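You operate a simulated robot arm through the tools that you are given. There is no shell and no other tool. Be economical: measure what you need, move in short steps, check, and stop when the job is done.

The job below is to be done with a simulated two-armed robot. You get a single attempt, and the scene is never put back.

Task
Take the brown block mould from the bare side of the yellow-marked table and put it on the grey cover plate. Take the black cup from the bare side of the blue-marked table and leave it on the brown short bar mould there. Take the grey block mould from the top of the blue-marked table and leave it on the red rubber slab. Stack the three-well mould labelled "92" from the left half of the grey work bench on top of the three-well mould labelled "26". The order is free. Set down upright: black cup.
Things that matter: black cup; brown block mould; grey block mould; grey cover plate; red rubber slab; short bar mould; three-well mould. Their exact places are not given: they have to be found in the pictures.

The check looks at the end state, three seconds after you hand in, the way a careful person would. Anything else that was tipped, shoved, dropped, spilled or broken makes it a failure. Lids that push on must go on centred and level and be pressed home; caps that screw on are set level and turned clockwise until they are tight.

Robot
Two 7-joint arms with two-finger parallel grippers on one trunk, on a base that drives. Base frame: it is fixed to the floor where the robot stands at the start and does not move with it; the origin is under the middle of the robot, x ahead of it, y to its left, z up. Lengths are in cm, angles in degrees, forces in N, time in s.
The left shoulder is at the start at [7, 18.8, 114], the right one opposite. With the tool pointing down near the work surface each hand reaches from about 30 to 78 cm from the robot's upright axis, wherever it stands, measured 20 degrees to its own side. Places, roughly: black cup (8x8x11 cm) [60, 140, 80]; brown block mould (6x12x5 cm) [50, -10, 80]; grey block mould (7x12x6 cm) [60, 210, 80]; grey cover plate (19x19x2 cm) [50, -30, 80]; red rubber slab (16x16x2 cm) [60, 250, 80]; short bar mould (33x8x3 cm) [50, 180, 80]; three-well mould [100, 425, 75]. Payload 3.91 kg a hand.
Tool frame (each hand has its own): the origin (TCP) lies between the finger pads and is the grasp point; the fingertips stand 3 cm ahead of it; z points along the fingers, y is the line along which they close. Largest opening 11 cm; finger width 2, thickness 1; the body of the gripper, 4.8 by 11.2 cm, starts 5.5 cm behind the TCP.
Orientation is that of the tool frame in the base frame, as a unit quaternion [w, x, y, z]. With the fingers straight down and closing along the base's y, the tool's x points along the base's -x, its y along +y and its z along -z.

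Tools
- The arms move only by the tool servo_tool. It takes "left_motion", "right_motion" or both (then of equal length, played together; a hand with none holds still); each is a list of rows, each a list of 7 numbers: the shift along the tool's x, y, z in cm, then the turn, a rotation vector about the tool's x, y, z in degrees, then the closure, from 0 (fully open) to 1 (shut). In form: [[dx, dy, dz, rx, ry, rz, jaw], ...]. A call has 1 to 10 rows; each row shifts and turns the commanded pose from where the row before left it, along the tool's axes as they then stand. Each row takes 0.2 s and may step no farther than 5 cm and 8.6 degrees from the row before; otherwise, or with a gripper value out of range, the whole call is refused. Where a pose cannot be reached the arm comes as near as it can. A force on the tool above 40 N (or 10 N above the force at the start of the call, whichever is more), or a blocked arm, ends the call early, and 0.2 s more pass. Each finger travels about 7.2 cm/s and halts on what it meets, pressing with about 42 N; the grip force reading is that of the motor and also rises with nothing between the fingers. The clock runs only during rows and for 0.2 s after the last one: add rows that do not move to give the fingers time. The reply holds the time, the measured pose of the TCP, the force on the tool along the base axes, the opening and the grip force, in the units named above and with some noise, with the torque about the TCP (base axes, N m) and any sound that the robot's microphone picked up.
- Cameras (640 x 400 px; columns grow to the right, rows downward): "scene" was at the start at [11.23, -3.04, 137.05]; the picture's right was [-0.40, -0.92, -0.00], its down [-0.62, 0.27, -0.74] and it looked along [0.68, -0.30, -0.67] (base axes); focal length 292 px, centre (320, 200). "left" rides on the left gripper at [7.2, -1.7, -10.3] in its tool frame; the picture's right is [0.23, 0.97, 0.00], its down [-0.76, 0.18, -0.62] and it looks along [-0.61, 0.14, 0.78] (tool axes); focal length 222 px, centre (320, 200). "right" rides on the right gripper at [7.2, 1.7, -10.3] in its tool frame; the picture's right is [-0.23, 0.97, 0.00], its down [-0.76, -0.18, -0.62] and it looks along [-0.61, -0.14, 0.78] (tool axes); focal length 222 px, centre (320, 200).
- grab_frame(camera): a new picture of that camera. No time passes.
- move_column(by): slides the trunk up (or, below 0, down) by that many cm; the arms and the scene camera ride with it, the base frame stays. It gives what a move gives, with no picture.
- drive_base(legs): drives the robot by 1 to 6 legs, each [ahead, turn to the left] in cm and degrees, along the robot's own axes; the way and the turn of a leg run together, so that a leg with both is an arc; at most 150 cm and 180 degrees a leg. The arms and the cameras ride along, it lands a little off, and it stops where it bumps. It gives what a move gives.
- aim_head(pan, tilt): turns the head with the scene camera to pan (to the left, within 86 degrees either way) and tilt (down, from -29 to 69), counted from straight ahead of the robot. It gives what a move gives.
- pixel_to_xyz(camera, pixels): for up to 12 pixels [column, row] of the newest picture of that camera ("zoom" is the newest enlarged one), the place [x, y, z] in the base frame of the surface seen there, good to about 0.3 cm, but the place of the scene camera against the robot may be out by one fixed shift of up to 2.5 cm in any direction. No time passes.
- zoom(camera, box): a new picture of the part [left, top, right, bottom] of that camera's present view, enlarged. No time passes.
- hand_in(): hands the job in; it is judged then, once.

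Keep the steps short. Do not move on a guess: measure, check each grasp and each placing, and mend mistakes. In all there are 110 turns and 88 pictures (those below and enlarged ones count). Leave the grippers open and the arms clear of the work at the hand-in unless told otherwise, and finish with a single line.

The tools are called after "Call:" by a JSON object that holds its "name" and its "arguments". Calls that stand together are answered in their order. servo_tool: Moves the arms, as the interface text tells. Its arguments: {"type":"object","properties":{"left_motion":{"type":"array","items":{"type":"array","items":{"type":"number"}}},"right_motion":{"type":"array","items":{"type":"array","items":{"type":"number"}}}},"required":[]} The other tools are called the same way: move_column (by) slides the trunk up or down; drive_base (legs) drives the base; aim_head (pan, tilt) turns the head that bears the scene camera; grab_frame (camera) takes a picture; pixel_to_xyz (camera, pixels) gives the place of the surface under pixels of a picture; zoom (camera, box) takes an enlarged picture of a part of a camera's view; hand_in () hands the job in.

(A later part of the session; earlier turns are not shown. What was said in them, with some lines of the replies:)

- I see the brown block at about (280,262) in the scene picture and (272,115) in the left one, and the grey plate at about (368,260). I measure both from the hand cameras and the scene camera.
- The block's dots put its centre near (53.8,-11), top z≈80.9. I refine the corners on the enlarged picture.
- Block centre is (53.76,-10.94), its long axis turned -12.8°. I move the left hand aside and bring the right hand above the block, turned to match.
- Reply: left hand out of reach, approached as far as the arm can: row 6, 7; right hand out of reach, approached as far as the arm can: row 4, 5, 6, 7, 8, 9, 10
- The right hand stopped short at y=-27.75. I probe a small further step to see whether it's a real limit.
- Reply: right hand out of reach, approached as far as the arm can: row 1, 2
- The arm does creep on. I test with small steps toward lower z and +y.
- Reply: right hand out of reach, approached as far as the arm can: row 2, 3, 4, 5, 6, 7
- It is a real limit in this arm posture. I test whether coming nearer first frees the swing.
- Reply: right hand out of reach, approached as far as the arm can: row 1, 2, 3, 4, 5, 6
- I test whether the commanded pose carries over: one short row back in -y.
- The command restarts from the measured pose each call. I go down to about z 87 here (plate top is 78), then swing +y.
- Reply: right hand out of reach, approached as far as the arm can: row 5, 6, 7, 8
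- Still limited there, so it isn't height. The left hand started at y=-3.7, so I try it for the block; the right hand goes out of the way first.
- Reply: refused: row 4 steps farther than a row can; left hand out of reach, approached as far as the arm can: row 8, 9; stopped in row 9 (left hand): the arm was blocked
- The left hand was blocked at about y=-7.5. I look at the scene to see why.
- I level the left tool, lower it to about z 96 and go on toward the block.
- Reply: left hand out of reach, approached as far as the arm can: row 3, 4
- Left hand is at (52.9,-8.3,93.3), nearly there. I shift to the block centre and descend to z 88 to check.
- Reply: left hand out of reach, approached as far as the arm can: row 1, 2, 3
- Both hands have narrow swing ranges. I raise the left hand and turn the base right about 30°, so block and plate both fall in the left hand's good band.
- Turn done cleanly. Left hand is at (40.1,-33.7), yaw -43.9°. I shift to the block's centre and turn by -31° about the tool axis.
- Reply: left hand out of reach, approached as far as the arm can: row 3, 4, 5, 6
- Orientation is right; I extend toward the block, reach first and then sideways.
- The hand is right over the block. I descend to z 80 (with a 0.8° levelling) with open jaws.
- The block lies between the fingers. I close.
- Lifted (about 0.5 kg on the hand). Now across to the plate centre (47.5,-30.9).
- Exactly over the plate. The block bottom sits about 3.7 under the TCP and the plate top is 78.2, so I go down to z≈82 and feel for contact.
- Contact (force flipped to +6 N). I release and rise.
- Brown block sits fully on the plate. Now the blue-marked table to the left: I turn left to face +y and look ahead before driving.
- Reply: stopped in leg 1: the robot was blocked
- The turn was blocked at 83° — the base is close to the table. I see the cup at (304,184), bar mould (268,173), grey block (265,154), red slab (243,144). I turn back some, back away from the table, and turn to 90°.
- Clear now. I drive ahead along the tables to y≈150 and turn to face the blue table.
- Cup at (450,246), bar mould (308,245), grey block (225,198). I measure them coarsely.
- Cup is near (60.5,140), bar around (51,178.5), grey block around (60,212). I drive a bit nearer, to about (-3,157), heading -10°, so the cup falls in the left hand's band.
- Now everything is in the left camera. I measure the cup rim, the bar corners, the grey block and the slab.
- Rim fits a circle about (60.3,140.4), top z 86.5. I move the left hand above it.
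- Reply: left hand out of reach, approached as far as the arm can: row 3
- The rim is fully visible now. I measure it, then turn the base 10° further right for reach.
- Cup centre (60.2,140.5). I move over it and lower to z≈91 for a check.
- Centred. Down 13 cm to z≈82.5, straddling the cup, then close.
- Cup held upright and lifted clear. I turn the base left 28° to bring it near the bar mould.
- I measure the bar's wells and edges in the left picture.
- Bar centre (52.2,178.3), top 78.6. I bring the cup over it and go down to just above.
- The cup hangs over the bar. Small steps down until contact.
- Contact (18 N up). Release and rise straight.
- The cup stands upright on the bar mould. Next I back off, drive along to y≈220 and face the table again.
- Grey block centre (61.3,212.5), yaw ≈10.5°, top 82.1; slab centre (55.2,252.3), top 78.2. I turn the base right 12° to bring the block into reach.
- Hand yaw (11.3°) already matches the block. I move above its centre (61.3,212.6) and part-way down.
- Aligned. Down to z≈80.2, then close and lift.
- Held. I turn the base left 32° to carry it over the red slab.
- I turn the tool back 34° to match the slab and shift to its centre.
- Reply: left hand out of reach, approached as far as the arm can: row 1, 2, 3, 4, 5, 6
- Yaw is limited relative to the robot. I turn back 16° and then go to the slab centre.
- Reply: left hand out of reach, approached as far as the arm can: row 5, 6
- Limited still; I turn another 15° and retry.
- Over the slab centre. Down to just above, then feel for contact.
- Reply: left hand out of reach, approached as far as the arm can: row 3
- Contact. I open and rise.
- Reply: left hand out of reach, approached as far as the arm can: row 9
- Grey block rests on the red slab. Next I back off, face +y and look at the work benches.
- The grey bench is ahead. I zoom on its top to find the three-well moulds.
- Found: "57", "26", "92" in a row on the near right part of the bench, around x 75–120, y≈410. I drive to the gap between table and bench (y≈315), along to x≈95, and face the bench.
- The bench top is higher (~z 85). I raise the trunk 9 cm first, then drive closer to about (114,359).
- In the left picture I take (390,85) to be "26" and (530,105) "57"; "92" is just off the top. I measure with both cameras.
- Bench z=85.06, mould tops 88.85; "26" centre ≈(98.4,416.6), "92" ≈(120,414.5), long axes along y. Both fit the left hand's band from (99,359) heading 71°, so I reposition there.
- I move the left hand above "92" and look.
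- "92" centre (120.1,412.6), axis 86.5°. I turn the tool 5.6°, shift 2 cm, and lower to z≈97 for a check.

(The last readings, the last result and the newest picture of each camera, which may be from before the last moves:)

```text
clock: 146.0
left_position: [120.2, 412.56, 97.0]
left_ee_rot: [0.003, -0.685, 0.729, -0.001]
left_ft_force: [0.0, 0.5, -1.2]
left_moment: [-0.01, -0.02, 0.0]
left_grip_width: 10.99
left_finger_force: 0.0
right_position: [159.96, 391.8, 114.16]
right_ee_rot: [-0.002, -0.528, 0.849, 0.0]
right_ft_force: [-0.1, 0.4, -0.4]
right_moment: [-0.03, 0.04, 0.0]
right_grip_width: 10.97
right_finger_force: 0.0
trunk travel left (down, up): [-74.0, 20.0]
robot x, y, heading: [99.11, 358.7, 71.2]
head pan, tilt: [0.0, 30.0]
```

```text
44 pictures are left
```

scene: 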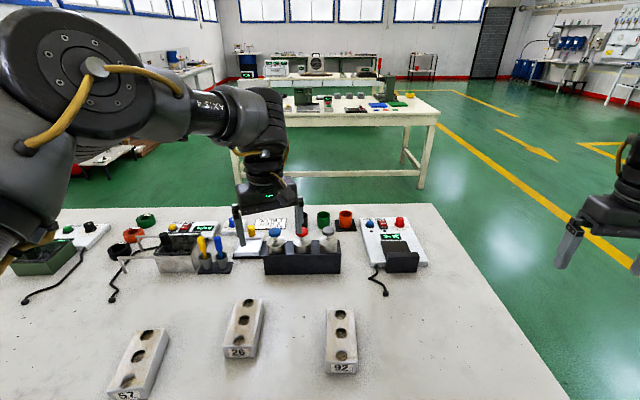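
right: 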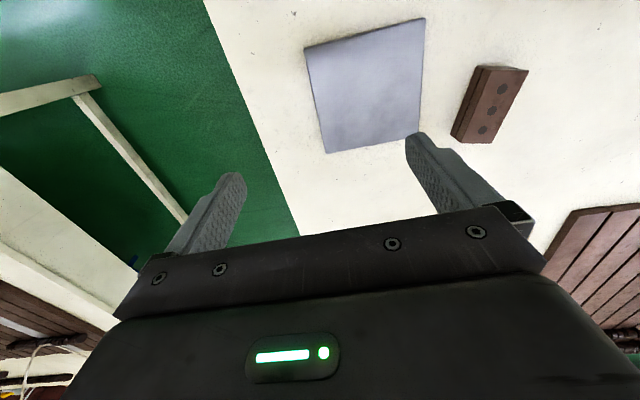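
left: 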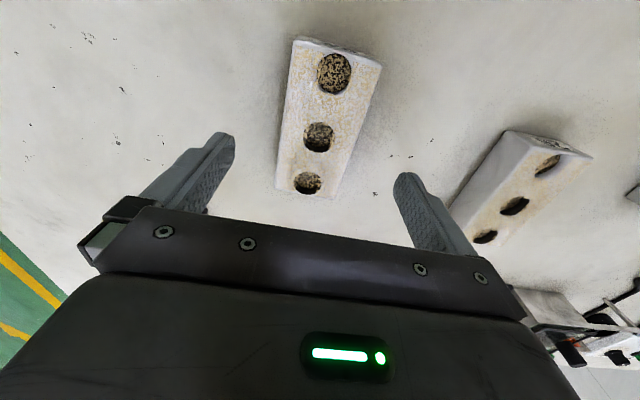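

Call:
{"name": "pixel_to_xyz", "arguments": {"camera": "left", "pixels": [[296, 42], [379, 67], [339, 195], [279, 183], [333, 75], [318, 137], [308, 183], [505, 133], [589, 159], [470, 250]]}}

Call:
{"name": "zoom", "arguments": {"camera": "left", "box": [270, 20, 400, 120]}}

```text
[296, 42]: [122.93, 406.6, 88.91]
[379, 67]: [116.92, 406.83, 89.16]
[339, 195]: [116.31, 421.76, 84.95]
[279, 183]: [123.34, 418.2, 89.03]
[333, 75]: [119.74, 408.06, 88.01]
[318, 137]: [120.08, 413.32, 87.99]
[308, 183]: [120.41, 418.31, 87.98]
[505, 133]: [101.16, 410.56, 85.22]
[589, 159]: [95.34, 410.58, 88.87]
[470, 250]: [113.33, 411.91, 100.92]
```

```text
4.00 times, centred on (335, 70) of left
```

zoom: 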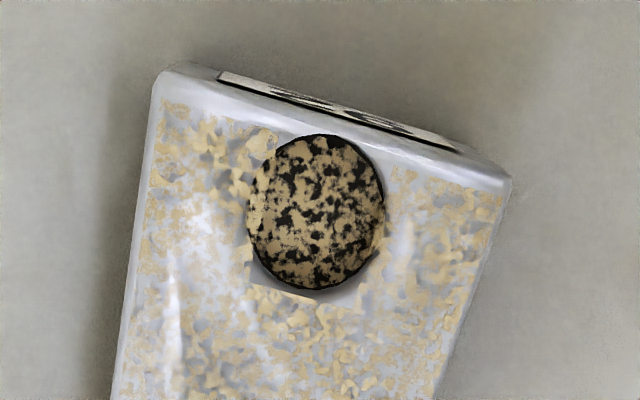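

Alignment confirmed. Down 8.3 to z≈88.7 and close.

Call:
{"name": "servo_tool", "arguments": {"left_motion": [[0, 0, 3.5, 0, 0, 0, 0], [0, 0, 3, 0, 0, 0, 0], [0, 0, 1.8, 0, 0, 0, 0], [0, 0, 0, 0, 0, 0, 0], [0, 0, 0, 0, 0, 0, 1], [0, 0, 0, 0, 0, 0, 1], [0, 0, 0, 0, 0, 0, 1], [0, 0, 0, 0, 0, 0, 1]]}}

Call:
{"name": "servo_tool", "arguments": {"left_motion": [[0, 0, -3, 0, 0, 0, 1], [0, 0, -3, 0, 0, 0, 1], [0, 0, -3, 0, 0, 0, 1], [0, 0, 0, 0, 0, 0, 1]]}}

Call:
{"name": "grab_frame", "arguments": {"camera": "left"}}

```text
clock: 147.8
left_position: [120.1, 412.61, 88.62]
left_ee_rot: [0.001, -0.685, 0.728, -0.002]
left_ft_force: [1.2, -0.2, 1.0]
left_moment: [0.27, -0.09, -0.11]
left_grip_width: 6.57
left_finger_force: 42.2
right_position: [159.93, 391.85, 114.39]
right_ee_rot: [-0.002, -0.529, 0.849, -0.001]
right_ft_force: [-0.2, -0.3, 0.2]
right_moment: [-0.01, 0.0, -0.02]
right_grip_width: 11.0
right_finger_force: 0.0
trunk travel left (down, up): [-74.0, 20.0]
robot x, y, heading: [98.66, 359.01, 71.3]
head pan, tilt: [0.0, 30.0]
```

```text
clock: 148.8
left_position: [120.15, 412.53, 97.56]
left_ee_rot: [0.0, -0.685, 0.728, -0.001]
left_ft_force: [-0.1, -0.3, -5.5]
left_moment: [-0.03, -0.05, -0.02]
left_grip_width: 6.58
left_finger_force: 41.8
right_position: [160.02, 391.99, 114.25]
right_ee_rot: [-0.002, -0.529, 0.849, -0.001]
right_ft_force: [-0.6, -0.6, -0.3]
right_moment: [0.0, -0.01, 0.0]
right_grip_width: 10.99
right_finger_force: 0.0
trunk travel left (down, up): [-74.0, 20.0]
robot x, y, heading: [98.53, 358.63, 71.1]
head pan, tilt: [0.0, 30.0]
```

```text
42 pictures are left
```

left: 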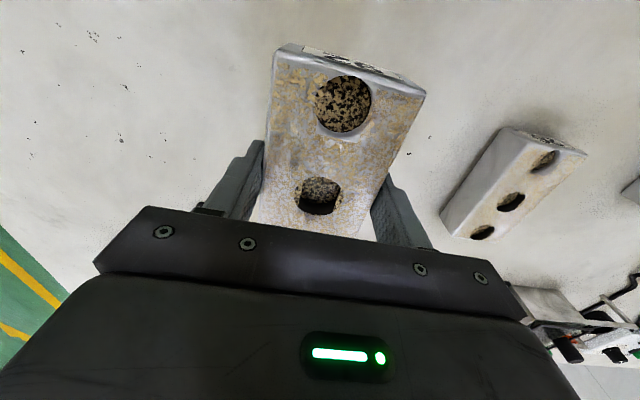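

Held. I zoom on "26" (about (515,185)) to measure it precisely.

Call:
{"name": "zoom", "arguments": {"camera": "left", "box": [430, 110, 600, 250]}}

```text
2.86 times, centred on (515, 180) of left
```

zoom: 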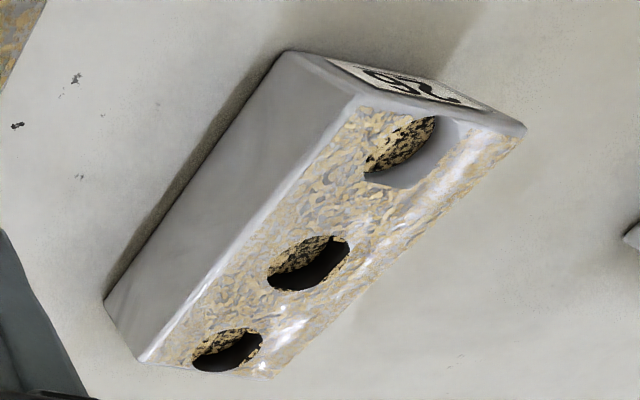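

Call:
{"name": "pixel_to_xyz", "arguments": {"camera": "zoom", "pixels": [[364, 101], [516, 134], [148, 358], [267, 374], [288, 53], [107, 300], [355, 104], [250, 232]]}}

```text
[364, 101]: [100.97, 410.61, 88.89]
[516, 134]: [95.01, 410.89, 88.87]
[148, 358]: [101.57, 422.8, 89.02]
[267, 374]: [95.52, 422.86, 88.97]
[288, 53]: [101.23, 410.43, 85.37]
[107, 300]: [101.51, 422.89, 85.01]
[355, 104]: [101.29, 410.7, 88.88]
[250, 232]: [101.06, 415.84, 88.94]
```

"26": centre (98.27,416.8), axis 87.3°, top 88.9. I carry "92" over at z 97.5.

Call:
{"name": "servo_tool", "arguments": {"left_motion": [[-0.582, 4.414, 0, 0, 0, 0, 1], [-0.582, 4.414, 0, 0, 0, 0, 1], [-0.582, 4.414, 0, 0, 0, 0, 1], [-0.582, 4.414, 0, 0, 0, 0, 1], [-0.582, 4.414, 0, 0, 0, 0, 1], [0, 0, 0, 0, 0, -0.8, 1], [0, 0, 0, 0, 0, 0, 1]]}}

Call:
{"name": "aim_head", "arguments": {"pan": 10, "tilt": 45}}

Call:
{"name": "grab_frame", "arguments": {"camera": "scene"}}

```text
clock: 150.4
left_position: [98.21, 416.99, 97.56]
left_ee_rot: [0.002, -0.69, 0.723, -0.001]
left_ft_force: [0.9, 0.1, -5.6]
left_moment: [0.02, 0.0, -0.01]
left_grip_width: 6.58
left_finger_force: 42.3
right_position: [159.94, 391.84, 114.26]
right_ee_rot: [-0.002, -0.528, 0.85, 0.0]
right_ft_force: [0.3, -0.5, 0.6]
right_moment: [0.01, -0.01, 0.01]
right_grip_width: 11.02
right_finger_force: 0.1
trunk travel left (down, up): [-74.0, 20.0]
robot x, y, heading: [98.62, 358.68, 71.0]
head pan, tilt: [0.0, 30.0]
```

```text
clock: 151.2
left_position: [98.22, 416.9, 97.49]
left_ee_rot: [0.002, -0.691, 0.723, -0.002]
left_ft_force: [-0.6, 1.1, -6.2]
left_moment: [-0.05, 0.0, -0.04]
left_grip_width: 6.57
left_finger_force: 42.0
right_position: [159.95, 391.95, 114.36]
right_ee_rot: [-0.003, -0.528, 0.849, 0.0]
right_ft_force: [-0.4, 0.9, -0.2]
right_moment: [-0.03, 0.0, -0.04]
right_grip_width: 10.99
right_finger_force: 0.0
trunk travel left (down, up): [-74.0, 20.0]
robot x, y, heading: [98.93, 358.95, 71.2]
head pan, tilt: [10.0, 45.0]
```

```text
40 pictures are left
```

scene: 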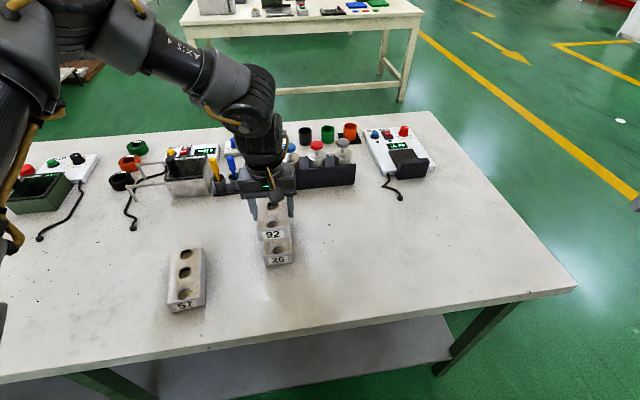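

Aligned above "26". Down to just above contact.

Call:
{"name": "servo_tool", "arguments": {"left_motion": [[0, 0, 2, 0, 0, 0, 1], [0, 0, 2, 0, 0, 0, 1], [0, 0, 0.6, 0, 0, 0, 1], [0, 0, 0.15, 0, 0, 0, 1], [0, 0, 0, 0, 0, 0, 1]]}}

Call:
{"name": "zoom", "arguments": {"camera": "scene", "box": [220, 180, 340, 280]}}

```text
clock: 152.4
left_position: [98.42, 416.84, 92.77]
left_ee_rot: [0.002, -0.69, 0.724, -0.002]
left_ft_force: [-0.5, 0.1, -6.3]
left_moment: [-0.03, 0.01, -0.02]
left_grip_width: 6.63
left_finger_force: 42.2
right_position: [159.95, 391.93, 114.28]
right_ee_rot: [-0.003, -0.529, 0.849, -0.001]
right_ft_force: [0.4, -0.5, -0.9]
right_moment: [-0.02, -0.04, 0.02]
right_grip_width: 11.01
right_finger_force: 0.0
trunk travel left (down, up): [-74.0, 20.0]
robot x, y, heading: [98.75, 359.05, 71.0]
head pan, tilt: [10.0, 45.0]
```

```text
4.00 times, centred on (280, 230) of scene
```

zoom: 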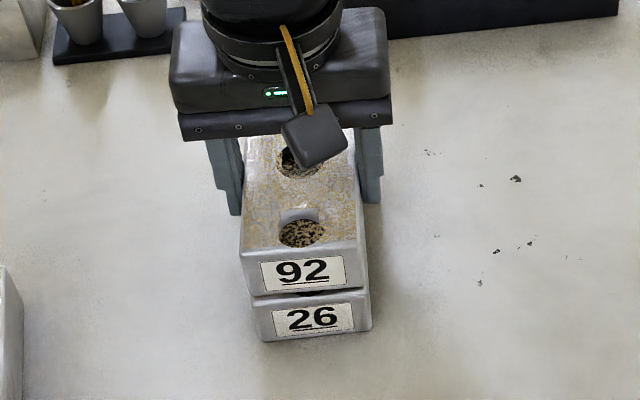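

Edges line up. Final small steps to contact.

Call:
{"name": "servo_tool", "arguments": {"left_motion": [[0, 0, 0.15, 0, 0, 0, 1], [0, 0, 0.1, 0, 0, 0, 1], [0, 0, 0.1, 0, 0, 0, 1], [0, 0, 0, 0, 0, 0, 1]]}}

```text
clock: 153.4
left_position: [98.27, 416.93, 92.65]
left_ee_rot: [0.003, -0.691, 0.723, 0.0]
left_ft_force: [-3.2, 7.0, 21.8]
left_moment: [-0.99, 1.04, -0.37]
left_grip_width: 6.61
left_finger_force: 42.3
right_position: [159.89, 391.85, 114.28]
right_ee_rot: [-0.003, -0.528, 0.849, -0.001]
right_ft_force: [0.4, -0.7, 0.8]
right_moment: [-0.01, 0.0, 0.01]
right_grip_width: 11.01
right_finger_force: 0.1
trunk travel left (down, up): [-74.0, 20.0]
robot x, y, heading: [98.39, 358.8, 71.1]
head pan, tilt: [10.0, 45.0]
```

Contact. I ease off, open and rise.

Call:
{"name": "servo_tool", "arguments": {"left_motion": [[0, 0, -0.15, 0, 0, 0, 1], [0, 0, 0, 0, 0, 0, 1], [0, 0, 0, 0, 0, 0, 0], [0, 0, 0, 0, 0, 0, 0], [0, 0, 0, 0, 0, 0, 0], [0, 0, -4, 0, 0, 0, 0], [0, 0, -4, 0, 0, 0, 0], [0, 0, -4, 0, 0, 0, 0], [0, 0, -4, 0, 0, 0, 0]]}}

Call:
{"name": "zoom", "arguments": {"camera": "scene", "box": [180, 150, 380, 290]}}

Call:
{"name": "grab_frame", "arguments": {"camera": "left"}}

```text
clock: 155.4
left_position: [98.23, 416.54, 108.63]
left_ee_rot: [0.002, -0.691, 0.723, -0.001]
left_ft_force: [0.6, -0.1, -0.4]
left_moment: [0.0, 0.01, -0.01]
left_grip_width: 11.0
left_finger_force: 0.1
right_position: [159.98, 391.75, 114.37]
right_ee_rot: [-0.003, -0.528, 0.849, 0.0]
right_ft_force: [0.2, -0.2, 0.5]
right_moment: [0.01, -0.01, 0.06]
right_grip_width: 11.02
right_finger_force: 0.1
trunk travel left (down, up): [-74.0, 20.0]
robot x, y, heading: [98.62, 358.58, 70.7]
head pan, tilt: [10.0, 45.0]
```

```text
2.86 times, centred on (280, 220) of scene
```

zoom: 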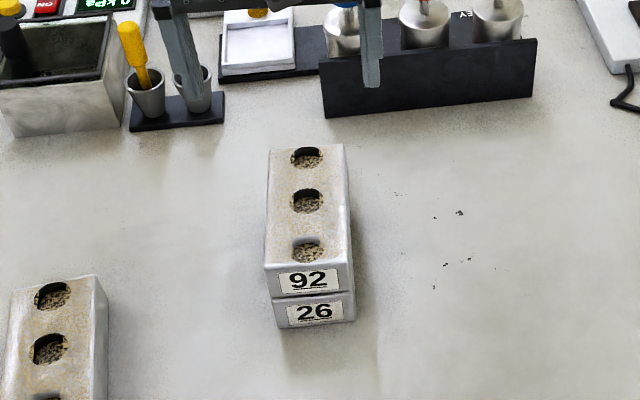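

```text
37 pictures are left
```

left: 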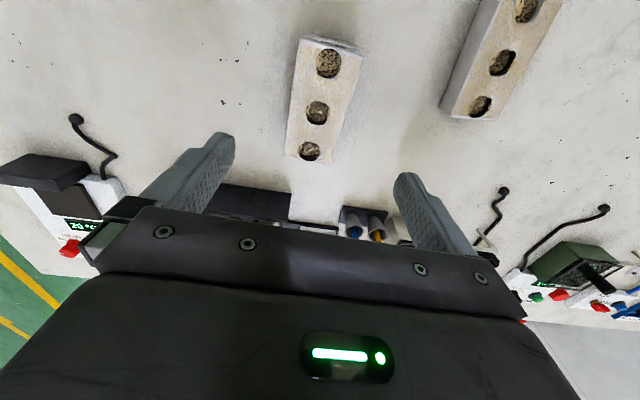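

"92" sits squarely on "26". I back off and turn for a look at the earlier placements before handing in.

Call:
{"name": "drive_base", "arguments": {"legs": [[-30, 0], [0, -175]]}}

Call:
{"name": "aim_head", "arguments": {"pan": 0, "tilt": 25}}

Call:
{"name": "grab_frame", "arguments": {"camera": "scene"}}

```text
clock: 164.6
left_position: [95.01, 272.83, 108.59]
left_ee_rot: [-0.002, 0.691, 0.723, -0.002]
left_ft_force: [0.4, -0.2, 0.3]
left_moment: [-0.02, 0.0, -0.01]
left_grip_width: 10.99
left_finger_force: 0.0
right_position: [31.27, 291.8, 114.38]
right_ee_rot: [0.0, 0.823, 0.568, 0.001]
right_ft_force: [0.4, -0.1, -0.5]
right_moment: [0.0, -0.02, 0.0]
right_grip_width: 11.0
right_finger_force: 0.0
trunk travel left (down, up): [-74.0, 20.0]
robot x, y, heading: [88.83, 330.62, -103.4]
head pan, tilt: [10.0, 45.0]
```

```text
clock: 165.4
left_position: [94.97, 272.76, 108.51]
left_ee_rot: [-0.002, 0.691, 0.723, -0.002]
left_ft_force: [1.0, -0.1, 0.1]
left_moment: [-0.01, -0.03, 0.02]
left_grip_width: 11.0
left_finger_force: 0.0
right_position: [31.23, 291.8, 114.28]
right_ee_rot: [0.0, 0.823, 0.568, 0.002]
right_ft_force: [-0.9, 0.4, -0.1]
right_moment: [0.03, 0.03, -0.01]
right_grip_width: 10.99
right_finger_force: 0.1
trunk travel left (down, up): [-74.0, 20.0]
robot x, y, heading: [89.03, 330.63, -103.5]
head pan, tilt: [0.0, 25.0]
```

```text
36 pictures are left
```

scene: 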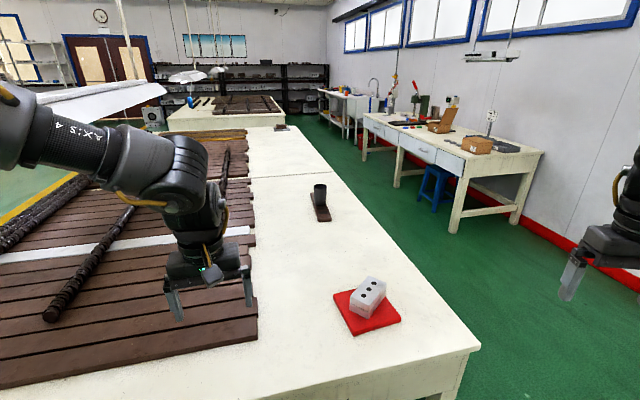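

Everything looks in place; I zoom on slab, cup and the far brown block to confirm.

Call:
{"name": "zoom", "arguments": {"camera": "scene", "box": [320, 260, 420, 345]}}

Call:
{"name": "zoom", "arguments": {"camera": "scene", "box": [250, 110, 370, 230]}}

```text
4.71 times, centred on (370, 302) of scene
```

zoom: 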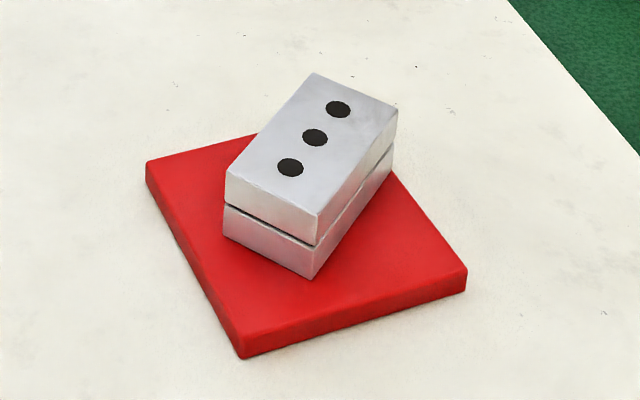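

```text
3.33 times, centred on (310, 170) of scene
```

zoom: 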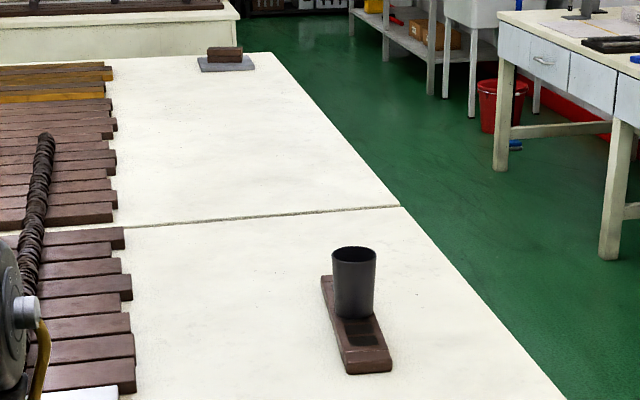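

All four placements hold, the grippers are open and the arms are clear. I hand in.

Call:
{"name": "hand_in", "arguments": {}}

```text
The job is handed in.
```

All four items were placed as asked and the job is handed in: the brown block mould is on the grey cover plate, the black cup is upright on the short bar mould, the grey block mould is on the red slab, and mould "92" is stacked on "26"; the base was blocked once while turning beside the yellow-marked table, and nothing looked disturbed in the final pictures.
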